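You operate a simulated robot arm through the tools that you are given. There is no shell and no other tool. Be economical: measure what you need, move in short steps, check, and stop when the job is done.

Carry out the task below with a simulated robot arm. There is one attempt and no reset: what you move stays moved.

JOB
Pack the purple tin with the Nut bar and the cup of raisins, slide it shut, put the cup back.

It is judged by the outcome, as a careful person would: the job done as asked, and still so three seconds after it is handed in. It fails if anything else is knocked over, pushed out of place, dropped, spilled or broken.

ROBOT AND FRAMES
A 7-joint arm with a two-finger parallel gripper, fixed in place. Base frame: the origin is at the foot of the arm, x ahead of it, y to its left, z up; the work surface is at about z = 0. Lengths are in m, angles in degrees, forces in N, time in s.
With the tool pointing down near the work surface it reaches from about 0.22 to 0.58 m from the base axis. Its first joint turns from -66.0 to 66.0 degrees. Payload 2.5 kg.
The tool frame sits at the grasp point between the pads (the TCP): z along the fingers, y along the line on which they close. The tips reach 0.023 m beyond it. Largest opening 0.094 m; finger width 0.038, thickness 0.01; the body of the gripper, 0.054 by 0.096 m, starts 0.039 m behind the TCP.
Orientation is that of the tool frame in the base frame, as [roll, pitch, yaw] about the fixed x, y, z axes, in that order (R = Rz(yaw) Ry(pitch) Rx(roll)). With the fingers straight down and closing along the base's y, the tool's x points along the base's -x, its y along +y and its z along -z.

CONTROLS
- The arm moves only by the tool apply_moves. Its argument "moves" is a list of rows, each a list of 6 numbers: the shift along the tool's x, y, z in m, then the turn, a rotation vector about the tool's x, y, z in degrees. In form: [[tx, ty, tz, wx, wy, wz], ...]. A call has 1 to 20 rows; each row shifts and turns the commanded pose from where the row before left it, along the tool's axes as they then stand. "jaw" is the opening, from 0 (shut) to 1 (fully open), set as the call begins (left out, the last holds). Each row takes 0.2 s and may step no farther than 0.05 m and 8.6 degrees from the row before; otherwise, or with a gripper value out of range, the whole call is refused. Where a pose cannot be reached the arm comes as near as it can. A force on the tool above 40 N (or 10 N above the force at the start of the call, whichever is more), or a blocked arm, ends the call early, and 0.2 s more pass. The fingers move at their own pace (about 0.108 m/s each) and stop on an object; they squeeze with about 28 N. The grip force told is the motor's: it shows also when the fingers shut on nothing. Time passes only in rows, and 0.2 s behind the last, so rows that do not move let the fingers close. The reply holds the time, the measured pose of the TCP, the force on the tool along the base axes, the opening and the grip force, in the units named above and with some noise, with the torque about the TCP (base axes, N m) and any sound that the robot's microphone picked up, and new pictures: "pictures" is both (left out), scene, wrist or none.
- Cameras (640 x 400 px; columns grow to the right, rows downward): "scene" is fixed at [0.1386, -0.3993, 0.5342]; the picture's right is [0.79, -0.61, 0.00], its down [-0.34, -0.43, -0.84] and it looks along [0.52, 0.66, -0.55] (base axes); focal length 329 px, centre (320, 200). "wrist" rides on the gripper at [0.086, 0.016, -0.074] in the tool frame; the picture's right is [-0.18, 0.98, 0.00], its down [-0.58, -0.11, -0.81] and it looks along [-0.79, -0.15, 0.59] (tool axes); focal length 243 px, centre (320, 200). There is no depth. A picture from a camera that has moved, and an enlarged one, comes with that camera's place and axes in the base frame and with its lens. The place of the scene camera against the robot may be out by one fixed shift of up to 0.025 m in any direction.
- enlarge(camera, box): a new picture of the part [left, top, right, bottom] of that camera's present view, enlarged. The clock stands still meanwhile.
- sign_off(): hands the job in; it is judged then, once.

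Work in short steps. Places have to be worked out from the pictures, the camera data and where the tool is seen: move nearer, look again, correct. Check each grasp and each placing, and mend what went wrong. You have 120 turns and 200 pictures in all, those below and enlarged ones among them. Open the gripper and draw the arm clear of the work before you hand the job in, unless the task says otherwise; then end with one line.

The tools are called after "Emit:" by a JSON object that holds its "api" and its "payload". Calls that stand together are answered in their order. apply_moves: Moves the arm, as the interface text tells. Its arguments: {"type":"object","properties":{"moves":{"type":"array"},"jaw":{"type":"number"},"pictures":{"type":"string","enum":["both","scene","wrist","none"]}},"required":["moves"]} The other tools are called the same way: enlarge (camera, box) takes an enlarged picture of a part of a camera's view; sign_off () hands the job in.

At the start:

```text
clock: 0.0
eef_pos: [0.3173, -0.0174, 0.3548]
tool_rot: [-179.9, 0.1, 180.0]
wrist_force: [-0.7, -1.1, 0.4]
wrist_torque: [0.0, 0.03, -0.01]
opening: 0.094
finger_force: 0.2
```

scene: 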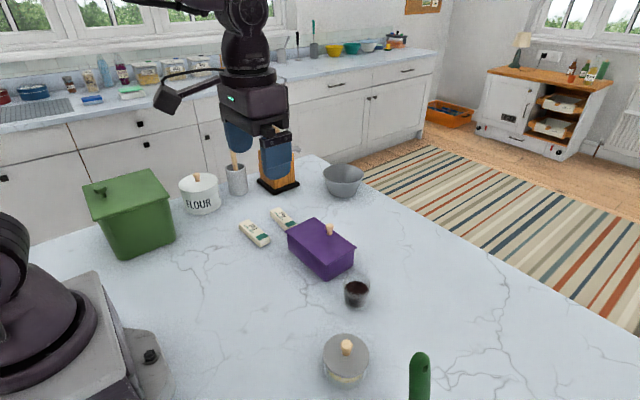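
wrist: 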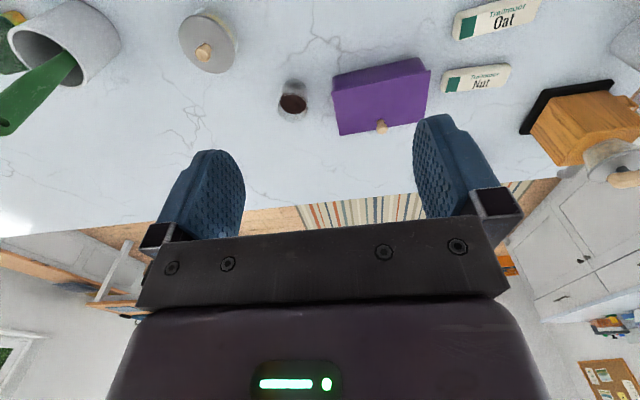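

I'll look closely at the tin, bars and cup first.

Emit:
{"api": "enlarge", "payload": {"camera": "scene", "box": [220, 180, 400, 320]}}

Emit:
{"api": "enlarge", "payload": {"camera": "wrist", "box": [260, 0, 560, 160]}}

```text
2.86 times, centred on (310, 250) of scene
camera zoom: at [0.1386, -0.3993, 0.5342], right [0.79, -0.61, 0.0], down [-0.34, -0.43, -0.84], along [0.52, 0.66, -0.55], focal length 940 px, centre (349, 57)
```

zoom: 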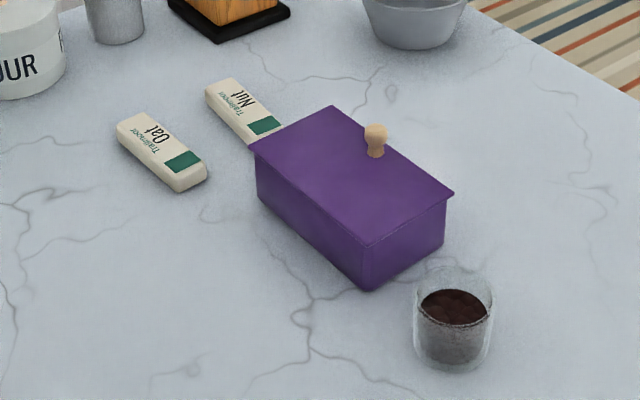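

```text
2.13 times, centred on (410, 80) of wrist
camera zoom: at [0.2303, -0.0027, 0.4284], right [0.18, 0.98, 0.0], down [0.58, -0.11, 0.81], along [0.79, -0.15, -0.59], focal length 518 px, centre (128, 456)
```

zoom: 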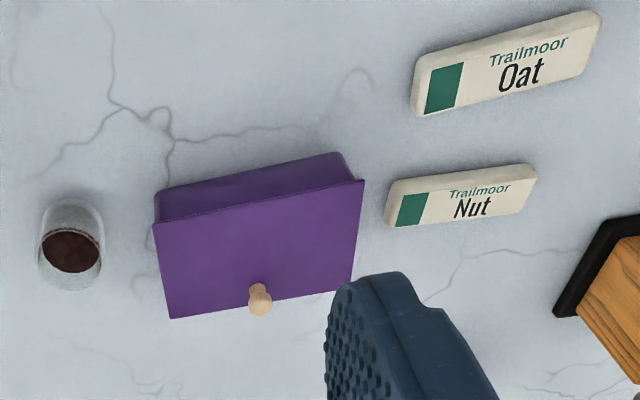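

Moving lower and back for a clearer look at the tin, its lid, and the bars.

Emit:
{"api": "apply_moves", "payload": {"moves": [[0.017, 0.02, 0.03, 0, 0, 0], [0.017, 0.02, 0.03, 0, 0, 0], [0.016, 0.02, 0.03, 0, 0, 0], [0, 0, 0, 0, 0, 0]], "pictures": "wrist"}}

```text
clock: 1.0
eef_pos: [0.2664, 0.0405, 0.2658]
tool_rot: [-179.9, 0.0, -180.0]
wrist_force: [-1.3, 0.2, 0.3]
wrist_torque: [0.01, 0.0, -0.02]
opening: 0.0938
finger_force: 0.1
camera wrist: at [0.1788, 0.0577, 0.3404], right [0.18, 0.98, 0.0], down [0.58, -0.11, 0.81], along [0.79, -0.15, -0.59], focal length 243 px, centre (320, 200)
```

wrist: 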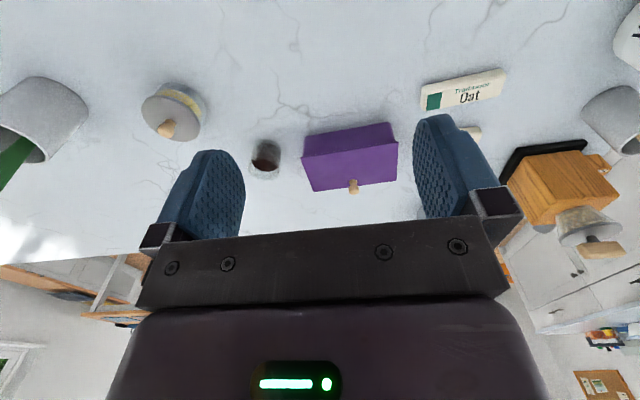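

Emit:
{"api": "enlarge", "payload": {"camera": "wrist", "box": [230, 90, 430, 215]}}

```text
3.20 times, centred on (330, 152) of wrist
camera zoom: at [0.1788, 0.0577, 0.3404], right [0.18, 0.98, 0.0], down [0.58, -0.11, 0.81], along [0.79, -0.15, -0.59], focal length 776 px, centre (288, 352)
```

zoom: 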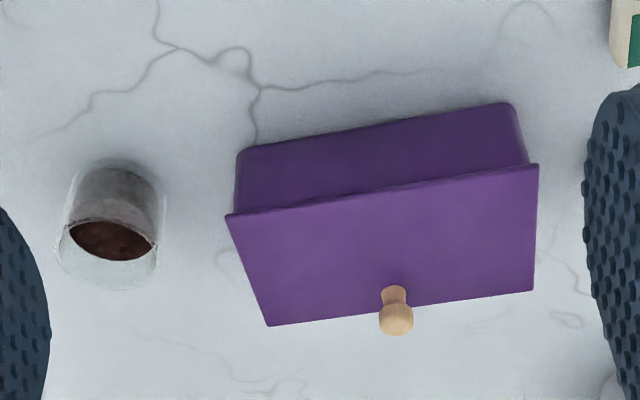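

The tin is about x 0.437–0.524, y −0.022–0.128, top z≈0.06, with the knob at about (0.508, 0.055). I'll hover over the knob and check alignment.

Emit:
{"api": "apply_moves", "payload": {"moves": [[-0.0403, 0.0023, 0.018, 0, 0, -0.45], [-0.0403, 0.0023, 0.018, 0, 0, -0.45], [-0.0403, 0.0023, 0.018, 0, 0, -0.45], [-0.0403, 0.0023, 0.018, 0, 0, -0.45], [-0.0403, 0.0023, 0.018, 0, 0, -0.45], [-0.0403, 0.0023, 0.018, 0, 0, -0.45], [0, 0, 0, 0, 0, 0]], "jaw": 0.5}}

```text
clock: 2.6
eef_pos: [0.5075, 0.0615, 0.1528]
tool_rot: [-180.0, 0.0, -177.1]
wrist_force: [0.8, 0.3, 0.1]
wrist_torque: [-0.01, -0.03, 0.01]
opening: 0.0469
finger_force: 0.0
camera wrist: at [0.42, 0.0742, 0.2286], right [0.14, 0.99, 0.0], down [0.59, -0.08, 0.81], along [0.8, -0.11, -0.59], focal length 243 px, centre (320, 200)
```

scene: 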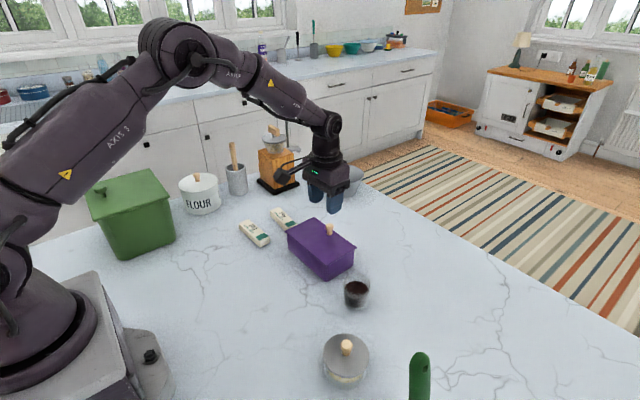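
wrist: 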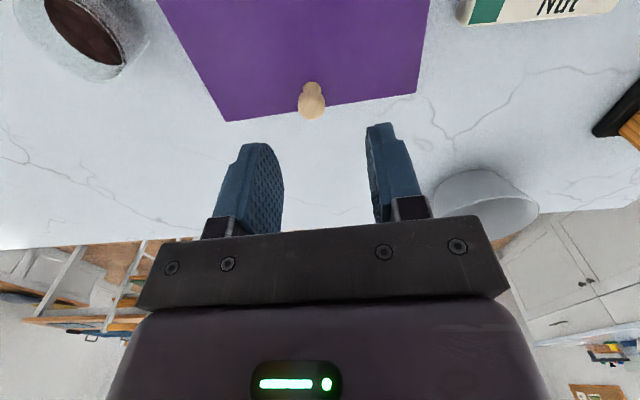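

Knob sits at about (0.509, 0.0565). I'll shift −5 mm in y and lower to z≈0.09, then close on it.

Emit:
{"api": "apply_moves", "payload": {"moves": [[0, -0.005, 0.02, 0, 0, 0], [0, 0, 0.022, 0, 0, 0], [0, 0, 0.02, 0, 0, 0], [0, 0, 0, 0, 0, 0]], "pictures": "both"}}

```text
clock: 3.6
eef_pos: [0.5082, 0.0569, 0.0932]
tool_rot: [179.9, 0.0, -177.2]
wrist_force: [0.4, -0.2, 0.5]
wrist_torque: [0.02, -0.02, 0.03]
opening: 0.047
finger_force: 0.1
camera wrist: at [0.4201, 0.0683, 0.1674], right [0.14, 0.99, 0.0], down [0.59, -0.08, 0.81], along [0.8, -0.11, -0.59], focal length 243 px, centre (320, 200)
```

scene: 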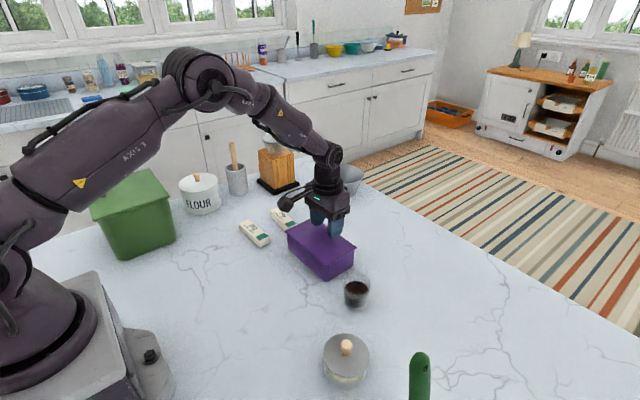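
wrist: 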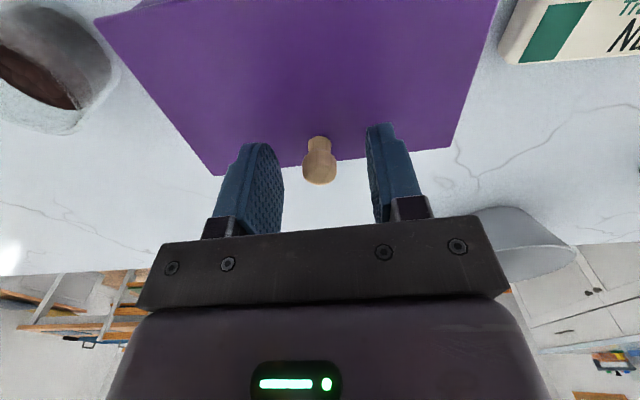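

Knob is centred between the fingers; closing on it, 2 mm lower.

Emit:
{"api": "apply_moves", "payload": {"moves": [[0, 0, 0.002, 0, 0, 0], [0, 0, 0, 0, 0, 0], [0, 0, 0, 0, 0, 0]], "jaw": 0.1, "pictures": "none"}}

```text
clock: 4.4
eef_pos: [0.5086, 0.056, 0.092]
tool_rot: [-180.0, 0.0, -177.3]
wrist_force: [-9.9, -1.9, 19.6]
wrist_torque: [0.12, 0.34, -0.03]
opening: 0.017
finger_force: 27.7
```

Gripped (17 mm), with some upward load. I'll relieve it 1.5 mm and try a short pull along +x.

Emit:
{"api": "apply_moves", "payload": {"moves": [[0, 0, -0.0015, 0, 0, 0], [-0.004, 0, 0, 0, 0, 0], [-0.004, 0, 0, 0, 0, 0], [0, 0, 0, 0, 0, 0]], "pictures": "both"}}

```text
clock: 5.4
eef_pos: [0.5163, 0.0547, 0.0932]
tool_rot: [180.0, 0.0, -177.2]
wrist_force: [0.9, -0.2, 1.4]
wrist_torque: [0.02, -0.12, 0.01]
opening: 0.0169
finger_force: 28.4
camera wrist: at [0.4291, 0.0671, 0.1676], right [0.14, 0.99, 0.0], down [0.59, -0.08, 0.81], along [0.8, -0.11, -0.59], focal length 243 px, centre (320, 200)
```

scene: 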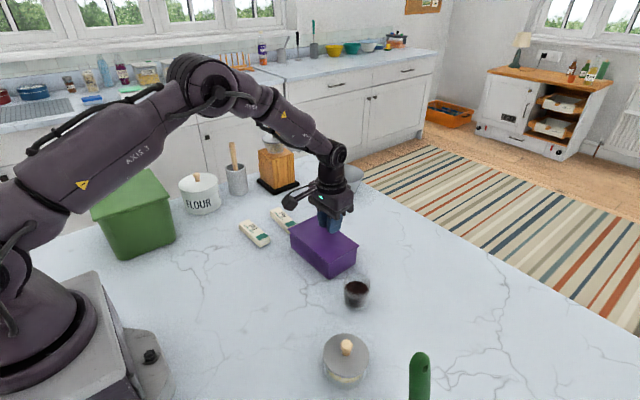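
wrist: 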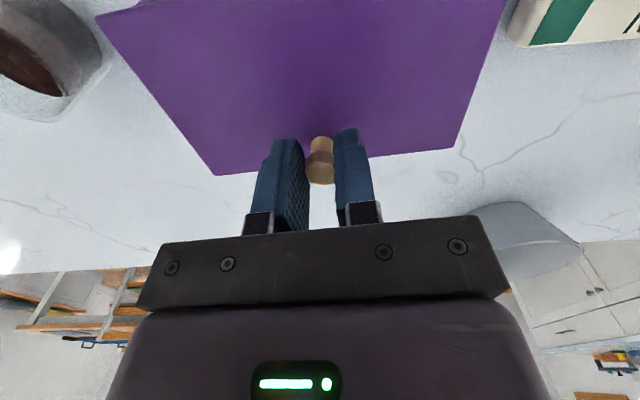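

Check whether the lid slid or the whole tin moved.

Emit:
{"api": "enlarge", "payload": {"camera": "scene", "box": [220, 180, 400, 320]}}

```text
2.86 times, centred on (310, 250) of scene
camera zoom: at [0.1387, -0.3993, 0.5342], right [0.79, -0.61, 0.0], down [-0.34, -0.43, -0.84], along [0.52, 0.66, -0.55], focal length 940 px, centre (349, 57)
```

zoom: 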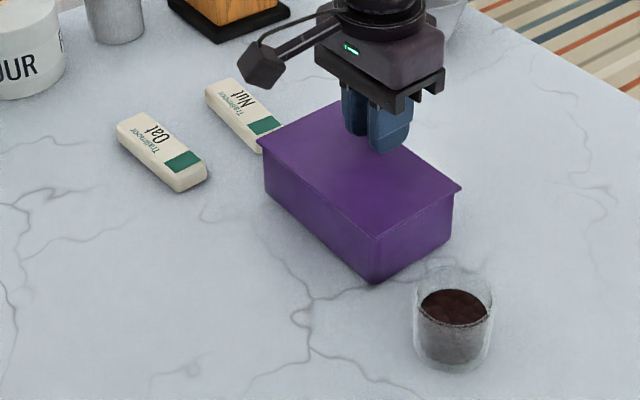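

The whole tin moved ~8 mm with the lid, so it doesn't open toward +x. Moving back −8 mm and a little farther to test −x.

Emit:
{"api": "apply_moves", "payload": {"moves": [[0.004, 0, 0, 0, 0, 0], [0.004, 0, 0, 0, 0, 0], [0.003, 0, 0, 0, 0, 0], [0.003, 0, 0, 0, 0, 0], [0, 0, 0, 0, 0, 0]], "pictures": "none"}}

Emit:
{"api": "enlarge", "payload": {"camera": "scene", "box": [220, 180, 400, 320]}}

```text
clock: 6.6
eef_pos: [0.5029, 0.0563, 0.0948]
tool_rot: [180.0, 0.0, -177.2]
wrist_force: [0.4, 0.2, 0.0]
wrist_torque: [-0.03, -0.12, -0.02]
opening: 0.0171
finger_force: 27.6
```

```text
2.86 times, centred on (310, 250) of scene
camera zoom: at [0.1387, -0.3993, 0.5342], right [0.79, -0.61, 0.0], down [-0.34, -0.43, -0.84], along [0.52, 0.66, -0.55], focal length 940 px, centre (349, 57)
```

zoom: 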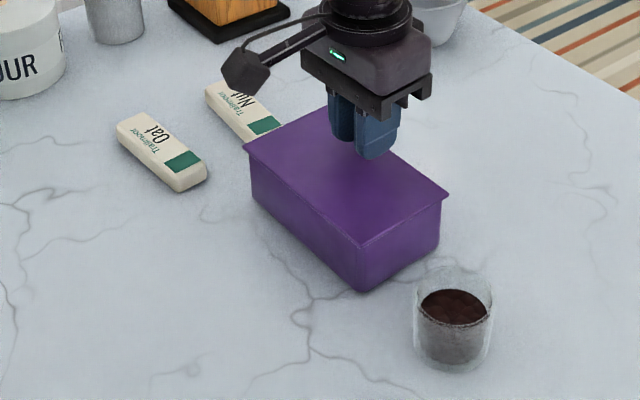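

Still moving rigidly. I'll restore the original x, then test sliding along +y a few mm.

Emit:
{"api": "apply_moves", "payload": {"moves": [[-0.0055, 0, 0, 0, 0, 0], [0, 0.004, 0, 0, 0, 0], [0, 0.004, 0, 0, 0, 0], [0, 0, 0, 0, 0, 0]], "pictures": "none"}}

Emit:
{"api": "enlarge", "payload": {"camera": "scene", "box": [220, 180, 400, 320]}}

```text
clock: 7.6
eef_pos: [0.5079, 0.0631, 0.0938]
tool_rot: [-180.0, 0.0, -177.3]
wrist_force: [0.1, -0.1, 0.0]
wrist_torque: [0.01, -0.16, 0.01]
opening: 0.017
finger_force: 28.3
```

```text
2.86 times, centred on (310, 250) of scene
camera zoom: at [0.1387, -0.3993, 0.5342], right [0.79, -0.61, 0.0], down [-0.34, -0.43, -0.84], along [0.51, 0.66, -0.55], focal length 940 px, centre (349, 57)
```

zoom: 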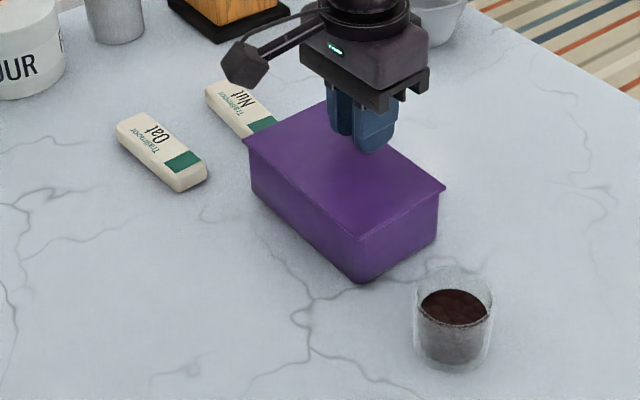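

Emit:
{"api": "enlarge", "payload": {"camera": "scene", "box": [280, 210, 360, 265]}}

Emit:
{"api": "enlarge", "payload": {"camera": "wrist", "box": [180, 100, 480, 220]}}

```text
7.27 times, centred on (320, 238) of scene
camera zoom: at [0.1387, -0.3993, 0.5342], right [0.79, -0.61, 0.0], down [-0.34, -0.43, -0.84], along [0.51, 0.66, -0.55], focal length 2392 px, centre (320, -73)
```

zoom: 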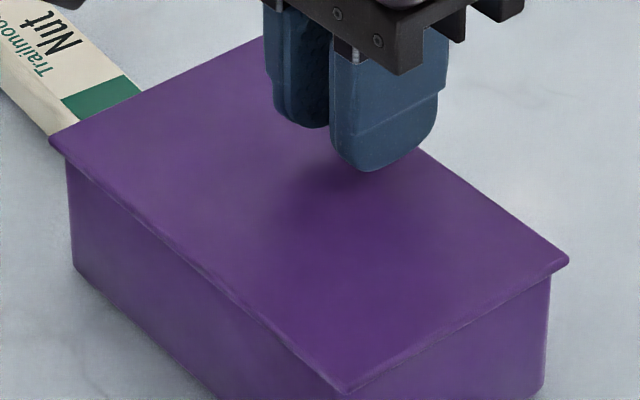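

```text
2.13 times, centred on (330, 160) of wrist
camera zoom: at [0.4201, 0.0748, 0.1676], right [0.14, 0.99, 0.0], down [0.59, -0.08, 0.81], along [0.8, -0.11, -0.59], focal length 518 px, centre (299, 285)
```

zoom: 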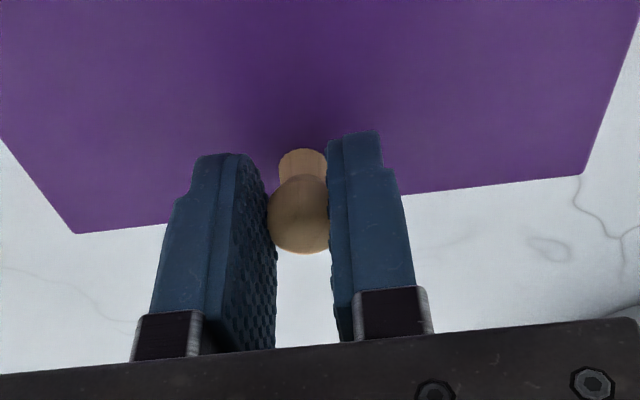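

The overhang at the y ends suggests rails along x; the light tin just drags. I'll restore y, press down to hold the tin by friction, and pull +x.

Emit:
{"api": "apply_moves", "payload": {"moves": [[0, -0.0065, 0, 0, 0, 0], [0, 0, 0.002, 0, 0, 0], [0, 0, 0.002, 0, 0, 0], [0, 0, 0, 0, 0, 0]], "pictures": "none"}}

```text
clock: 8.6
eef_pos: [0.509, 0.0571, 0.092]
tool_rot: [-180.0, 0.3, -177.3]
wrist_force: [-8.3, -3.1, 25.5]
wrist_torque: [0.15, -0.03, -0.01]
opening: 0.0172
finger_force: 27.7
```

Pressing ~25 N; now pull +x 10 mm.

Emit:
{"api": "apply_moves", "payload": {"moves": [[-0.003, 0, 0, 0, 0, 0], [-0.004, 0, 0, 0, 0, 0], [-0.004, 0, 0, 0, 0, 0]], "pictures": "none"}}

Emit:
{"api": "enlarge", "payload": {"camera": "scene", "box": [220, 180, 400, 320]}}

```text
clock: 9.4
eef_pos: [0.5191, 0.0578, 0.0883]
tool_rot: [-180.0, 0.0, -177.1]
wrist_force: [-7.5, -1.5, 18.0]
wrist_torque: [-0.26, 0.12, -0.07]
opening: 0.0169
finger_force: 27.9
```

```text
2.86 times, centred on (310, 250) of scene
camera zoom: at [0.1385, -0.3994, 0.5342], right [0.79, -0.61, 0.0], down [-0.34, -0.43, -0.84], along [0.52, 0.66, -0.55], focal length 940 px, centre (349, 57)
```

zoom: 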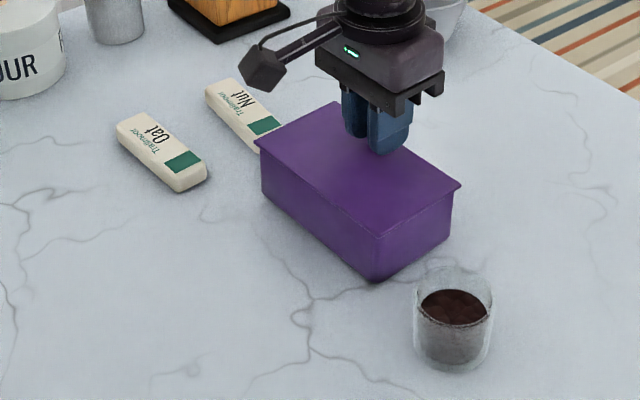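

Emit:
{"api": "enlarge", "payload": {"camera": "scene", "box": [285, 205, 365, 260]}}

Emit:
{"api": "enlarge", "payload": {"camera": "wrist", "box": [80, 0, 560, 220]}}

```text
7.27 times, centred on (325, 232) of scene
camera zoom: at [0.1385, -0.3994, 0.5342], right [0.79, -0.61, 0.0], down [-0.34, -0.43, -0.84], along [0.52, 0.66, -0.55], focal length 2392 px, centre (284, -36)
```

zoom: 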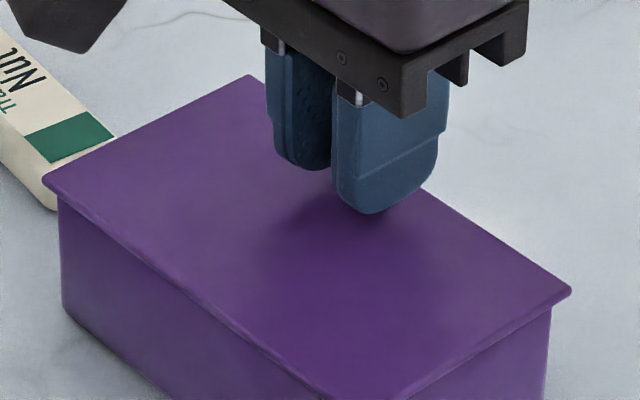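

```text
1.33 times, centred on (320, 110) of wrist
camera zoom: at [0.4313, 0.0698, 0.1629], right [0.14, 0.99, 0.0], down [0.59, -0.08, 0.81], along [0.8, -0.11, -0.59], focal length 324 px, centre (320, 320)
```

zoom: 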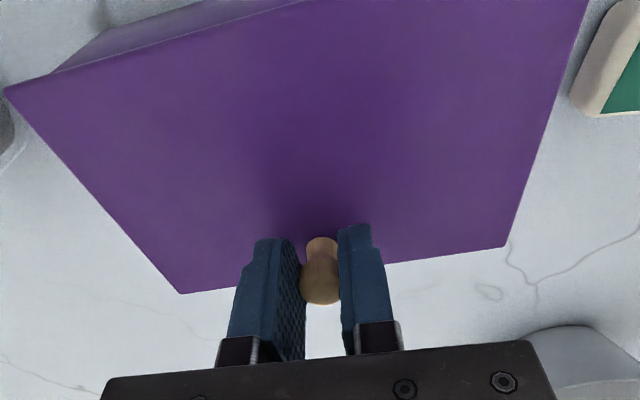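

Under 18 N press it still dragged, so +x is a stop. Now with the press kept, push −x.

Emit:
{"api": "apply_moves", "payload": {"moves": [[0.004, 0, 0, 0, 0, 0], [0.004, 0, 0, 0, 0, 0], [0.004, 0, 0, 0, 0, 0], [0.004, 0, 0, 0, 0, 0]], "pictures": "none"}}

Emit:
{"api": "enlarge", "payload": {"camera": "scene", "box": [220, 180, 400, 320]}}

```text
clock: 10.4
eef_pos: [0.5037, 0.0569, 0.0885]
tool_rot: [180.0, -0.2, -177.2]
wrist_force: [0.5, 1.2, 0.2]
wrist_torque: [-0.24, -0.3, 0.03]
opening: 0.017
finger_force: 28.0
```

```text
2.86 times, centred on (310, 250) of scene
camera zoom: at [0.1386, -0.3993, 0.5342], right [0.79, -0.61, 0.0], down [-0.34, -0.43, -0.84], along [0.52, 0.66, -0.55], focal length 940 px, centre (349, 57)
```

zoom: 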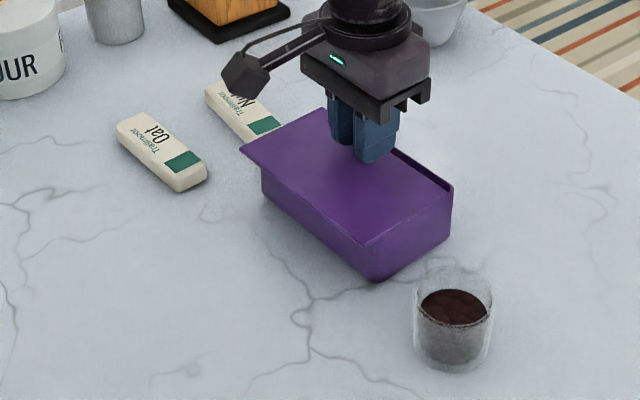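

The lid opens toward −x (tin stayed put). Continue sliding −x in steps to ~55 mm.

Emit:
{"api": "apply_moves", "payload": {"moves": [[0.008, 0, 0, 0, 0, 0], [0.008, 0, 0, 0, 0, 0], [0.008, 0, 0, 0, 0, 0], [0.008, 0, 0, 0, 0, 0], [0.008, 0, 0, 0, 0, 0], [0, 0, 0, 0, 0, 0]], "pictures": "both"}}

Emit:
{"api": "enlarge", "payload": {"camera": "scene", "box": [220, 180, 400, 320]}}

```text
clock: 11.8
eef_pos: [0.4634, 0.0538, 0.0897]
tool_rot: [180.0, 0.1, -177.3]
wrist_force: [-0.2, -0.5, 1.0]
wrist_torque: [-0.23, -0.33, -0.04]
opening: 0.0171
finger_force: 27.8
camera wrist: at [0.376, 0.0653, 0.1634], right [0.14, 0.99, 0.0], down [0.58, -0.08, 0.81], along [0.8, -0.11, -0.59], focal length 243 px, centre (320, 200)
```

scene: 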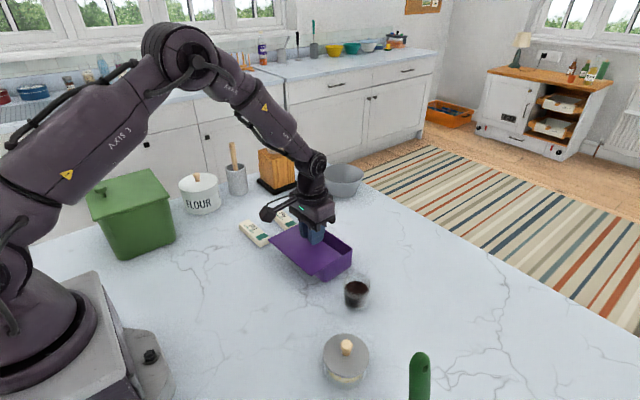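
wrist: 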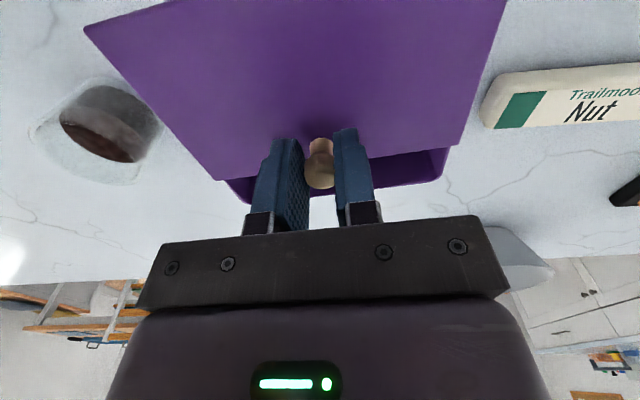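

```text
2.86 times, centred on (310, 250) of scene
camera zoom: at [0.1386, -0.3993, 0.5342], right [0.79, -0.61, 0.0], down [-0.34, -0.43, -0.84], along [0.52, 0.66, -0.55], focal length 940 px, centre (349, 57)
```

zoom: 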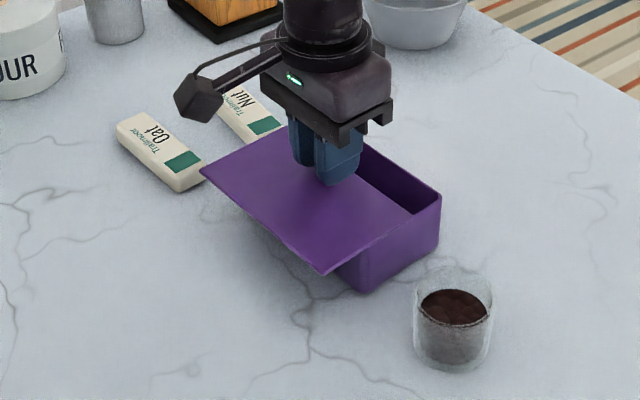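

Lid is open ~44 mm but the tin began dragging. Press lightly and slide another 26 mm.

Emit:
{"api": "apply_moves", "payload": {"moves": [[0, 0, 0.002, 0, 0, 0], [0.002, 0, 0.001, 0, 0, 0], [0.006, 0, 0, 0, 0, 0], [0.006, 0, 0, 0, 0, 0], [0.006, 0, 0, 0, 0, 0], [0.006, 0, 0, 0, 0, 0]], "pictures": "wrist"}}

Emit:
{"api": "enlarge", "payload": {"camera": "scene", "box": [220, 180, 400, 320]}}

```text
clock: 13.2
eef_pos: [0.4376, 0.0521, 0.0878]
tool_rot: [-179.9, 0.3, -177.4]
wrist_force: [1.1, -10.3, 32.5]
wrist_torque: [0.39, -0.18, -0.09]
opening: 0.0169
finger_force: 28.2
camera wrist: at [0.3508, 0.0638, 0.1615], right [0.14, 0.99, 0.0], down [0.58, -0.08, 0.81], along [0.8, -0.11, -0.59], focal length 243 px, centre (320, 200)
```

wrist: 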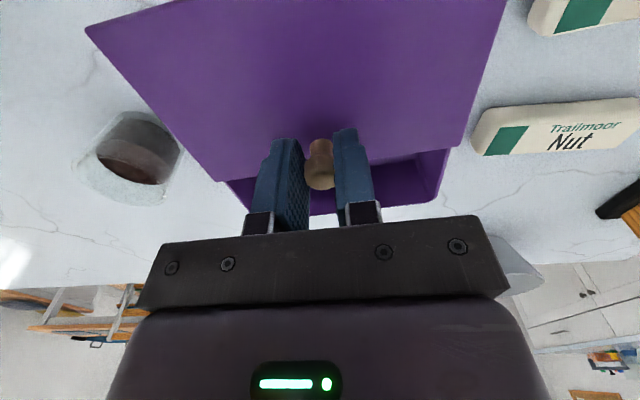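

```text
2.86 times, centred on (310, 250) of scene
camera zoom: at [0.1385, -0.3994, 0.5342], right [0.79, -0.61, 0.0], down [-0.34, -0.43, -0.84], along [0.52, 0.66, -0.55], focal length 940 px, centre (349, 57)
```

zoom: 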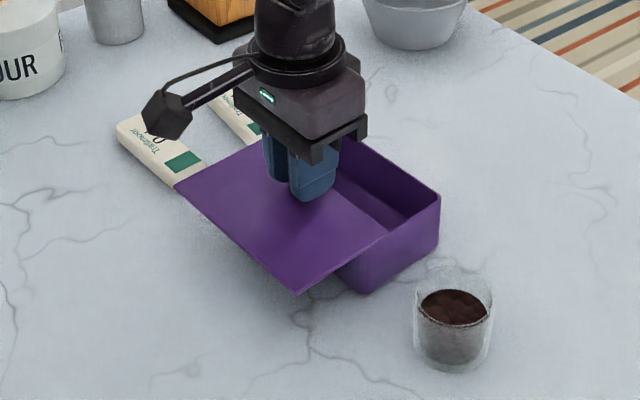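

Lid is ~70 mm open. Before letting go I need to know whether it's captive in grooves: lift gently a few mm and look.

Emit:
{"api": "apply_moves", "payload": {"moves": [[0, 0, -0.003, 0, 0, 0], [0, 0, -0.002, 0, 0, 0], [0, 0, -0.002, 0, 0, 0], [0, 0, 0, 0, 0, 0]], "pictures": "none"}}

Emit:
{"api": "enlarge", "payload": {"camera": "scene", "box": [260, 210, 360, 290]}}

```text
clock: 14.2
eef_pos: [0.4373, 0.0533, 0.0928]
tool_rot: [180.0, -0.1, -177.2]
wrist_force: [0.2, 0.1, -5.0]
wrist_torque: [-0.05, 0.2, -0.02]
opening: 0.0168
finger_force: 27.1
```

```text
5.00 times, centred on (310, 250) of scene
camera zoom: at [0.1387, -0.3993, 0.5342], right [0.79, -0.61, 0.0], down [-0.34, -0.43, -0.84], along [0.51, 0.66, -0.55], focal length 1645 px, centre (370, -50)
```

zoom: 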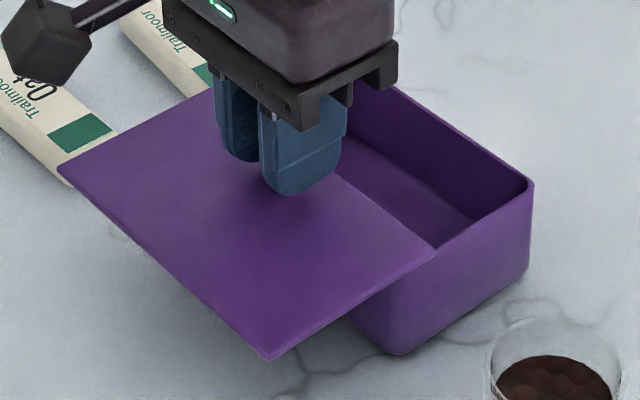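

Fz −5 N: the tin comes with it, so the lid is captive. Lower back, release, and rise.

Emit:
{"api": "apply_moves", "payload": {"moves": [[0, 0, 0.0035, 0, 0, 0], [0, 0, 0, 0, 0, 0]], "pictures": "none"}}

Emit:
{"api": "apply_moves", "payload": {"moves": [[0, 0, 0, 0, 0, 0], [0, 0, 0, 0, 0, 0], [0, 0, -0.02, 0, 0, 0], [0, 0, -0.04, 0, 0, 0], [0, 0, -0.04, 0, 0, 0], [0, 0.04, -0.04, 0, 0, 0], [0, 0.04, 0, 0, 0, 0], [0, 0, 0, 0, 0, 0]], "jaw": 0.5, "pictures": "both"}}

```text
clock: 14.8
eef_pos: [0.4381, 0.0537, 0.0889]
tool_rot: [-179.9, 0.0, -177.3]
wrist_force: [-0.8, 0.2, -5.7]
wrist_torque: [0.01, 0.22, 0.01]
opening: 0.017
finger_force: 27.8
```

```text
refused: row 6 steps farther than a row can; nothing moved
```

Still carrying ~5.7 N; lower another couple of mm until load is zero.

Emit:
{"api": "apply_moves", "payload": {"moves": [[0, 0, 0.0015, 0, 0, 0], [0, 0, 0.0015, 0, 0, 0], [0, 0, 0, 0, 0, 0]], "pictures": "none"}}

Emit:
{"api": "enlarge", "payload": {"camera": "scene", "box": [260, 210, 360, 290]}}

```text
clock: 15.6
eef_pos: [0.4404, 0.0534, 0.0872]
tool_rot: [-179.9, 0.5, -177.3]
wrist_force: [-0.2, -5.2, 27.6]
wrist_torque: [0.27, 0.26, -0.03]
opening: 0.0173
finger_force: 28.4
```

```text
5.00 times, centred on (310, 250) of scene
camera zoom: at [0.1385, -0.3994, 0.5342], right [0.79, -0.61, 0.0], down [-0.34, -0.43, -0.84], along [0.52, 0.66, -0.55], focal length 1645 px, centre (370, -50)
```

zoom: 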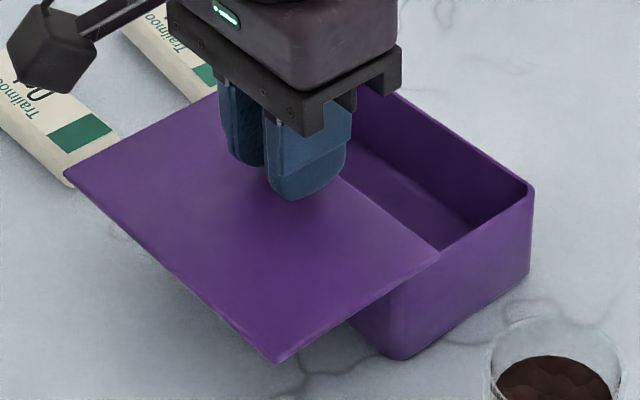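

Contact again (27 N). Raise 1 mm, then release and rise.

Emit:
{"api": "apply_moves", "payload": {"moves": [[0, 0, -0.0008, 0, 0, 0], [0, 0, 0, 0, 0, 0]], "pictures": "none"}}

Emit:
{"api": "apply_moves", "payload": {"moves": [[0, 0, 0, 0, 0, 0], [0, 0, 0, 0, 0, 0], [0, 0, -0.02, 0, 0, 0], [0, 0, -0.04, 0, 0, 0], [0, 0, -0.04, 0, 0, 0], [0, 0.03, -0.03, 0, 0, 0], [0, 0.04, 0, 0, 0, 0], [0, 0, 0, 0, 0, 0]], "jaw": 0.5, "pictures": "both"}}

```text
clock: 16.2
eef_pos: [0.4378, 0.0536, 0.0873]
tool_rot: [179.9, 0.1, -177.3]
wrist_force: [-0.2, -6.8, 20.8]
wrist_torque: [0.39, -0.04, -0.12]
opening: 0.0172
finger_force: 27.7
```

```text
clock: 18.0
eef_pos: [0.4363, 0.1203, 0.2178]
tool_rot: [-180.0, -0.1, -177.3]
wrist_force: [-0.1, -1.2, 0.3]
wrist_torque: [0.02, 0.03, -0.03]
opening: 0.0472
finger_force: 0.0
camera wrist: at [0.3479, 0.1316, 0.2916], right [0.14, 0.99, 0.0], down [0.59, -0.08, 0.81], along [0.8, -0.11, -0.59], focal length 243 px, centre (320, 200)
```

scene: 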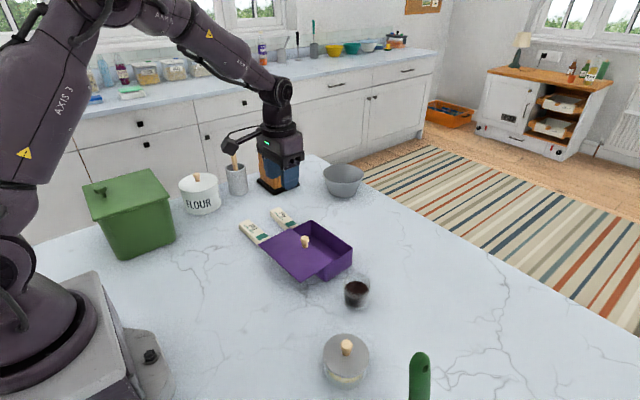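
wrist: 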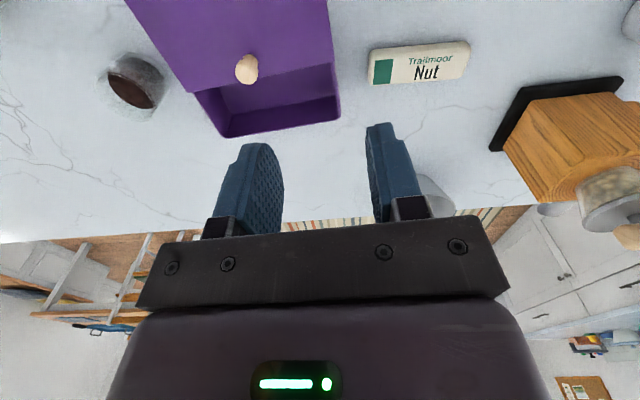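

Emit:
{"api": "enlarge", "payload": {"camera": "wrist", "box": [180, 20, 500, 150]}}

```text
2.00 times, centred on (340, 85) of wrist
camera zoom: at [0.3479, 0.1316, 0.2916], right [0.14, 0.99, 0.0], down [0.59, -0.08, 0.81], along [0.8, -0.11, -0.59], focal length 485 px, centre (280, 430)
```

zoom: 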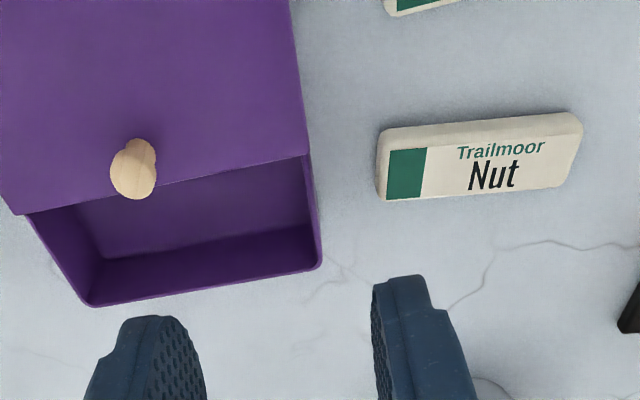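

The lid holds. Nut bar: centre ≈(0.490, 0.222), ~0.098×0.029, nearly along y; tin opening x≈0.457–0.515. I'll grip the bar off-centre (toward +y) so the gripper body clears the knob when placing; go above it with yaw +85°.

Emit:
{"api": "apply_moves", "payload": {"moves": [[-0.015, 0.0316, 0.008, 0, 0, 0], [-0.015, 0.0316, 0.008, 0, 0, 0], [-0.015, 0.0316, 0.008, 0, 0, 0], [-0.015, 0.0316, 0.008, 0, 0, 0], [0, 0, 0, 0, 0, -8.5], [0, 0, 0, 0, 0, -8.5], [0, 0, 0, 0, 0, -8.5], [0, 0, 0, 0, 0, -8.5], [0, 0, 0, 0, 0, -8.5], [0, 0, 0, 0, 0, -8.5], [0, 0, 0, 0, 0, -8.5], [0, 0, 0, 0, 0, -8.5], [0, 0, 0, 0, 0, -8.5], [0, 0, 0, 0, 0, -8.5], [0, 0, 0, 0, 0, 0]], "jaw": 0.6, "pictures": "both"}}

```text
clock: 21.2
eef_pos: [0.4874, 0.2519, 0.1851]
tool_rot: [-179.9, 0.0, -92.1]
wrist_force: [-0.4, -0.1, 1.0]
wrist_torque: [0.0, -0.01, 0.03]
opening: 0.0563
finger_force: 0.1
camera wrist: at [0.468, 0.1659, 0.2603], right [-0.98, 0.22, 0.0], down [0.13, 0.58, 0.81], along [0.18, 0.79, -0.59], focal length 243 px, centre (320, 200)
```

scene: 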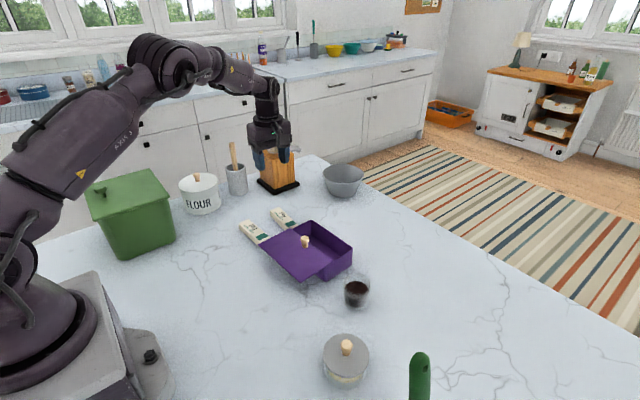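
wrist: 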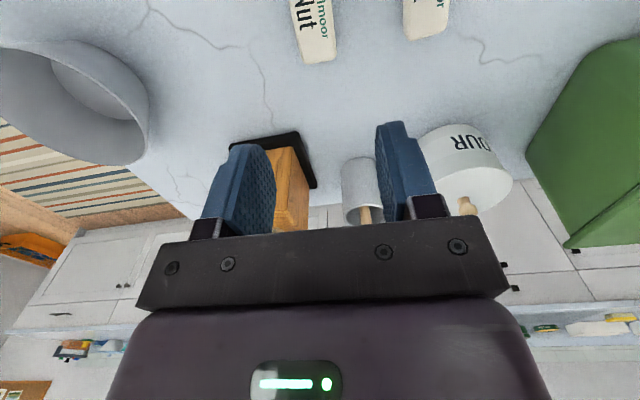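

Bar end is at x≈0.493, y≈0.271. Shift +4.5 mm in x and descend partway to check.

Emit:
{"api": "apply_moves", "payload": {"moves": [[0.003, -0.0045, 0.03, 0, 0, 0], [0, 0, 0.04, 0, 0, 0], [0, 0, 0.03, 0, 0, 0], [0, 0, 0, 0, 0, 0]], "pictures": "wrist"}}

Emit:
{"api": "enlarge", "payload": {"camera": "scene", "box": [220, 130, 340, 260]}}

```text
clock: 22.2
eef_pos: [0.4893, 0.2506, 0.088]
tool_rot: [179.9, 0.0, -92.2]
wrist_force: [1.1, 0.0, 0.4]
wrist_torque: [-0.04, 0.01, 0.03]
opening: 0.0564
finger_force: 0.1
camera wrist: at [0.4692, 0.1644, 0.163], right [-0.97, 0.22, 0.0], down [0.13, 0.58, 0.81], along [0.18, 0.79, -0.59], focal length 243 px, centre (320, 200)
```

wrist: 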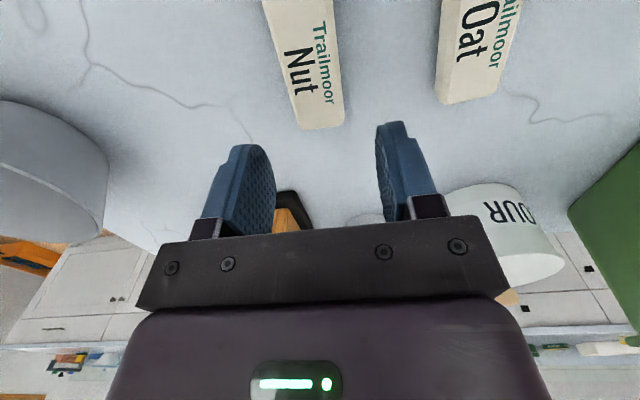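

```text
3.08 times, centred on (280, 195) of scene
camera zoom: at [0.1386, -0.3993, 0.5342], right [0.79, -0.61, 0.0], down [-0.34, -0.43, -0.84], along [0.52, 0.66, -0.55], focal length 1012 px, centre (443, 215)
```

zoom: 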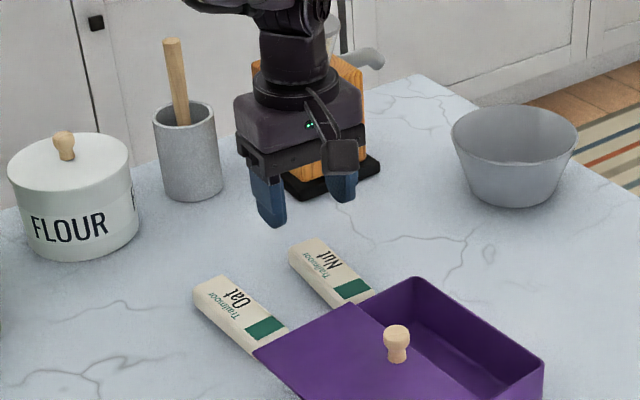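

Aligned within ~2 mm. Descend to z≈0.031 and close on the bar.

Emit:
{"api": "apply_moves", "payload": {"moves": [[0, -0.002, 0.025, 0, 0, 0], [0, 0, 0.022, 0, 0, 0], [0, 0, 0.01, 0, 0, 0], [0, 0, 0, 0, 0, 0]], "pictures": "none"}}

Emit:
{"api": "apply_moves", "payload": {"moves": [[0, 0, 0, 0, 0, 0], [0, 0, 0, 0, 0, 0], [0, 0, 0, 0, 0, 0]], "jaw": 0.15, "pictures": "none"}}

Emit:
{"api": "enlarge", "payload": {"camera": "scene", "box": [220, 130, 340, 260]}}

```text
clock: 23.2
eef_pos: [0.4934, 0.2479, 0.0276]
tool_rot: [180.0, 0.0, -92.2]
wrist_force: [-0.4, -0.1, 0.8]
wrist_torque: [-0.02, 0.0, 0.01]
opening: 0.0565
finger_force: 0.1
```

```text
clock: 24.0
eef_pos: [0.4938, 0.2481, 0.0274]
tool_rot: [180.0, 0.0, -92.2]
wrist_force: [0.1, -0.5, 0.8]
wrist_torque: [-0.02, 0.03, 0.02]
opening: 0.033
finger_force: 27.6
```

```text
3.08 times, centred on (280, 195) of scene
camera zoom: at [0.1386, -0.3993, 0.5342], right [0.79, -0.61, 0.0], down [-0.34, -0.43, -0.84], along [0.52, 0.66, -0.55], focal length 1012 px, centre (443, 215)
```

zoom: 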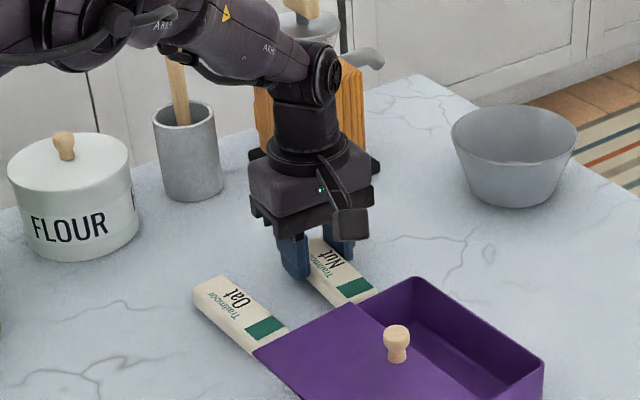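

Bar held (33 mm). Fit with the fingers is tight (53 of ~58 mm), so lift and hover back at −y to measure the opening with the wrist camera; rotate +6° to the tin's yaw.

Emit:
{"api": "apply_moves", "payload": {"moves": [[0, 0, -0.02, 0, 0, 0], [0, 0, -0.04, 0, 0, 0], [0, 0, -0.04, 0, 0, 0], [0, 0, -0.04, 0, 0, 0], [0, 0, -0.04, 0, 0, -6], [0.045, 0, 0, 0, 0, 0], [0.045, 0, 0, 0, 0, 0], [0.045, 0, 0, 0, 0, 0], [0.045, 0, 0, 0, 0, 0], [0.045, 0, 0, 0, 0, 0], [0.045, 0, 0, 0, 0, 0], [0.02, 0, 0, 0, 0, 0], [0, 0, 0, 0, 0, 0]], "pictures": "both"}}

Emit:
{"api": "enlarge", "payload": {"camera": "wrist", "box": [160, 0, 480, 200]}}

```text
clock: 26.8
eef_pos: [0.5134, -0.0404, 0.2085]
tool_rot: [-179.9, 0.0, -86.2]
wrist_force: [0.3, 0.4, -0.3]
wrist_torque: [0.0, 0.0, 0.01]
opening: 0.0137
finger_force: 0.0
camera wrist: at [0.5026, -0.1284, 0.2821], right [-0.99, 0.12, 0.0], down [0.07, 0.59, 0.81], along [0.1, 0.8, -0.59], focal length 243 px, centre (320, 200)
```

scene: 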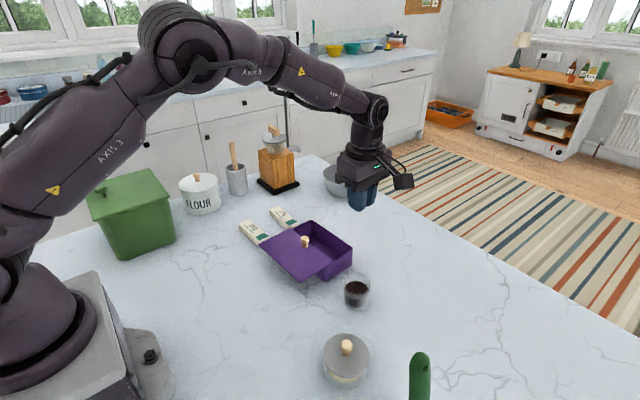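
wrist: 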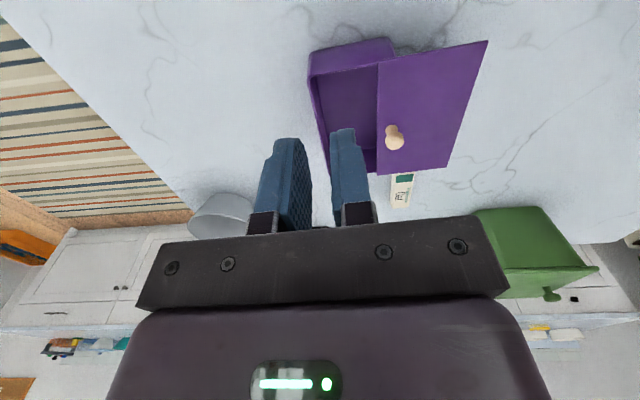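

```text
2.00 times, centred on (320, 100) of wrist
camera zoom: at [0.5026, -0.1284, 0.2821], right [-0.99, 0.12, 0.0], down [0.07, 0.59, 0.81], along [0.1, 0.8, -0.59], focal length 485 px, centre (320, 400)
```

zoom: 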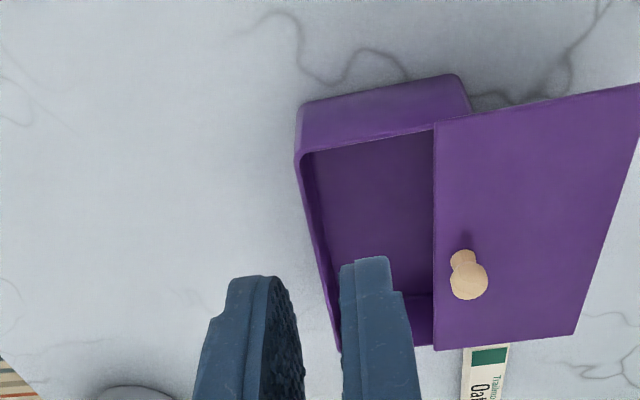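

The bar slipped out – the gripper is empty. Check where the Nut bar lies.

Emit:
{"api": "enlarge", "payload": {"camera": "scene", "box": [220, 180, 400, 320]}}

```text
2.86 times, centred on (310, 250) of scene
camera zoom: at [0.1386, -0.3994, 0.5342], right [0.79, -0.61, 0.0], down [-0.34, -0.43, -0.84], along [0.52, 0.66, -0.55], focal length 940 px, centre (349, 57)
```

zoom: 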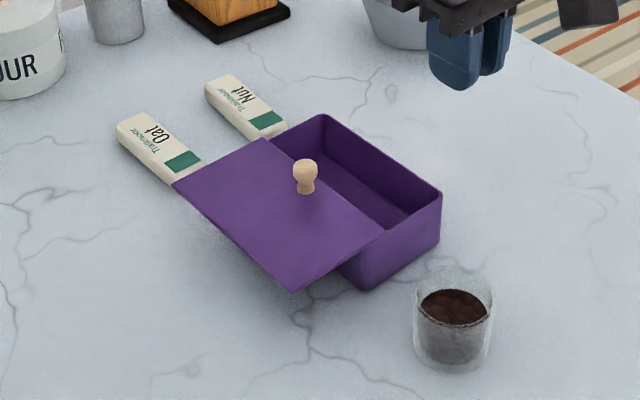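

The bar is back virtually in its original place. Retry with a grip nearer its centre, deeper and a slow lift.

Emit:
{"api": "apply_moves", "payload": {"moves": [[0, 0, 0, 0, 0, 6], [-0.045, 0, 0, 0, 0, 0], [-0.045, 0, 0, 0, 0, 0], [-0.045, 0, 0, 0, 0, 0], [-0.045, 0, 0, 0, 0, 0], [-0.045, 0, 0, 0, 0, 0], [-0.045, 0.01, 0.03, 0, 0, 0], [0, 0, 0.04, 0, 0, 0], [0, 0, 0.04, 0, 0, 0], [0, 0, 0, 0, 0, 0]], "jaw": 0.6, "pictures": "wrist"}}

```text
refused: row 7 steps farther than a row can; nothing moved
```

Emit:
{"api": "apply_moves", "payload": {"moves": [[0, 0, 0, 0, 0, 6], [-0.045, 0, 0, 0, 0, 0], [-0.045, 0, 0, 0, 0, 0], [-0.045, 0, 0, 0, 0, 0], [-0.045, 0, 0, 0, 0, 0], [-0.045, 0, 0, 0, 0, 0], [-0.045, 0.01, 0.01, 0, 0, 0], [0, 0, 0.04, 0, 0, 0], [0, 0, 0.04, 0, 0, 0], [0, 0, 0, 0, 0, 0]], "jaw": 0.6, "pictures": "wrist"}}

```text
clock: 29.0
eef_pos: [0.5132, 0.2308, 0.1168]
tool_rot: [180.0, 0.0, -92.3]
wrist_force: [-0.3, 0.8, -0.1]
wrist_torque: [0.0, 0.03, 0.04]
opening: 0.0562
finger_force: 0.1
camera wrist: at [0.4932, 0.1451, 0.1918], right [-0.97, 0.22, 0.0], down [0.13, 0.58, 0.81], along [0.18, 0.79, -0.59], focal length 243 px, centre (320, 200)
```

wrist: 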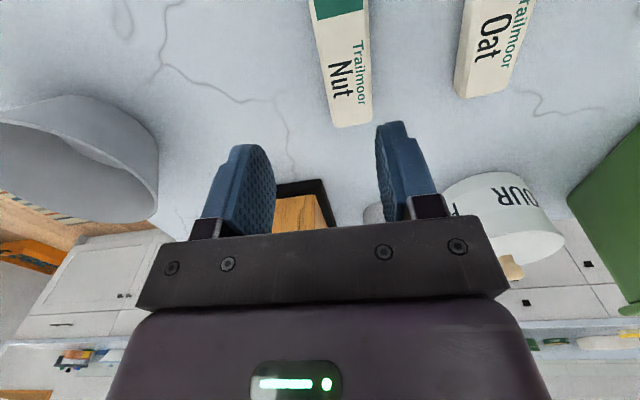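

Emit:
{"api": "apply_moves", "payload": {"moves": [[-0.004, 0.0197, 0.02, 0, 0, 0], [0, 0, 0.03, 0, 0, 0], [0, 0, 0.025, 0, 0, 0], [0, 0, 0.015, 0, 0, 0], [0, 0, 0, 0, 0, 0]], "pictures": "none"}}

Emit:
{"api": "apply_moves", "payload": {"moves": [[0, 0, 0, 0, 0, 0], [0, 0, 0, 0, 0, 0], [0, 0, 0, 0, 0, 0]], "jaw": 0.0, "pictures": "none"}}

Emit:
{"api": "apply_moves", "payload": {"moves": [[0, 0, -0.004, 0, 0, 0], [0, 0, -0.006, 0, 0, 0], [0, 0, -0.01, 0, 0, 0], [0, 0, -0.015, 0, 0, 0], [0, 0, 0, 0, 0, 0]], "pictures": "none"}}

Emit:
{"api": "enlarge", "payload": {"camera": "scene", "box": [220, 130, 340, 260]}}

```text
clock: 30.2
eef_pos: [0.4951, 0.2352, 0.0256]
tool_rot: [-180.0, 0.0, -92.3]
wrist_force: [-0.3, 0.3, 0.1]
wrist_torque: [-0.03, -0.01, 0.02]
opening: 0.0564
finger_force: 0.0
```

```text
clock: 31.0
eef_pos: [0.4945, 0.2347, 0.0257]
tool_rot: [-180.0, 0.0, -92.3]
wrist_force: [0.4, -0.9, 0.9]
wrist_torque: [0.02, -0.02, -0.01]
opening: 0.033
finger_force: 28.1
```

```text
clock: 32.2
eef_pos: [0.4952, 0.2364, 0.0621]
tool_rot: [179.9, 0.0, -92.3]
wrist_force: [0.0, 1.0, -0.5]
wrist_torque: [0.03, 0.0, 0.04]
opening: 0.0331
finger_force: 27.8
```

```text
3.08 times, centred on (280, 195) of scene
camera zoom: at [0.1386, -0.3993, 0.5342], right [0.79, -0.61, 0.0], down [-0.34, -0.43, -0.84], along [0.52, 0.66, -0.55], focal length 1012 px, centre (443, 215)
```

zoom: 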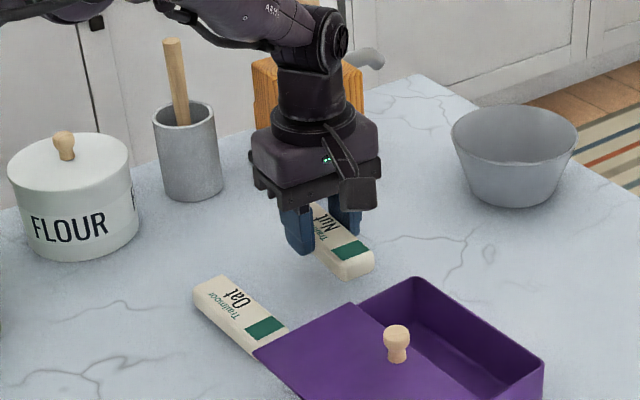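

Held firmly. Rise to z≈0.13, rotate 6°, and move over the tin opening; then check from both cameras.

Emit:
{"api": "apply_moves", "payload": {"moves": [[0, 0, -0.02, 0, 0, 0], [0, 0, -0.025, 0, 0, 0], [0, 0, -0.025, 0, 0, -6], [0.02, 0.0027, 0, 0, 0, 0], [0.035, 0.0027, 0, 0, 0, 0], [0.035, 0.0027, 0, 0, 0, 0], [0.035, 0.0027, 0, 0, 0, 0], [0.025, 0.0027, 0, 0, 0, 0], [0.012, 0, 0, 0, 0, 0], [0, 0, 0, 0, 0, 0]], "pictures": "wrist"}}

Emit:
{"api": "enlarge", "payload": {"camera": "scene", "box": [250, 170, 380, 300]}}

```text
clock: 34.4
eef_pos: [0.4921, 0.0713, 0.1332]
tool_rot: [180.0, 0.0, -86.1]
wrist_force: [0.6, 0.3, -0.5]
wrist_torque: [0.02, -0.03, -0.03]
opening: 0.0331
finger_force: 27.6
camera wrist: at [0.4809, -0.0166, 0.2076], right [-0.99, 0.12, 0.0], down [0.07, 0.59, 0.81], along [0.1, 0.8, -0.59], focal length 243 px, centre (320, 200)
```

wrist: 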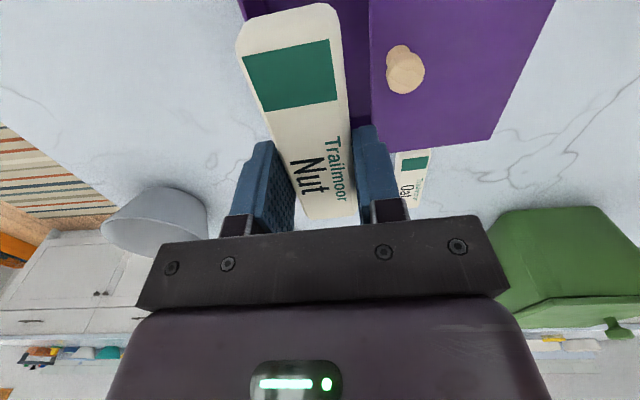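

```text
3.08 times, centred on (315, 235) of scene
camera zoom: at [0.1386, -0.3994, 0.5342], right [0.79, -0.61, 0.0], down [-0.34, -0.43, -0.84], along [0.52, 0.66, -0.55], focal length 1012 px, centre (335, 92)
```

zoom: 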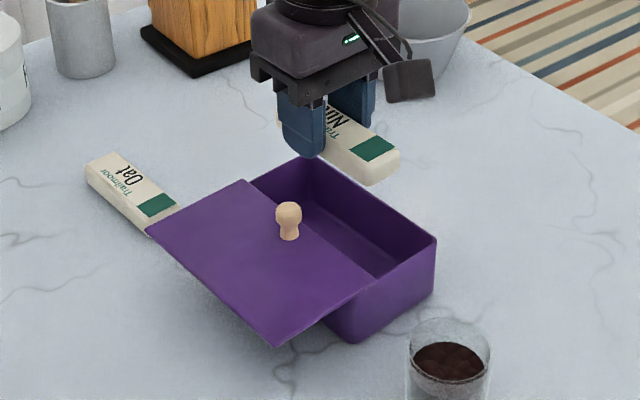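

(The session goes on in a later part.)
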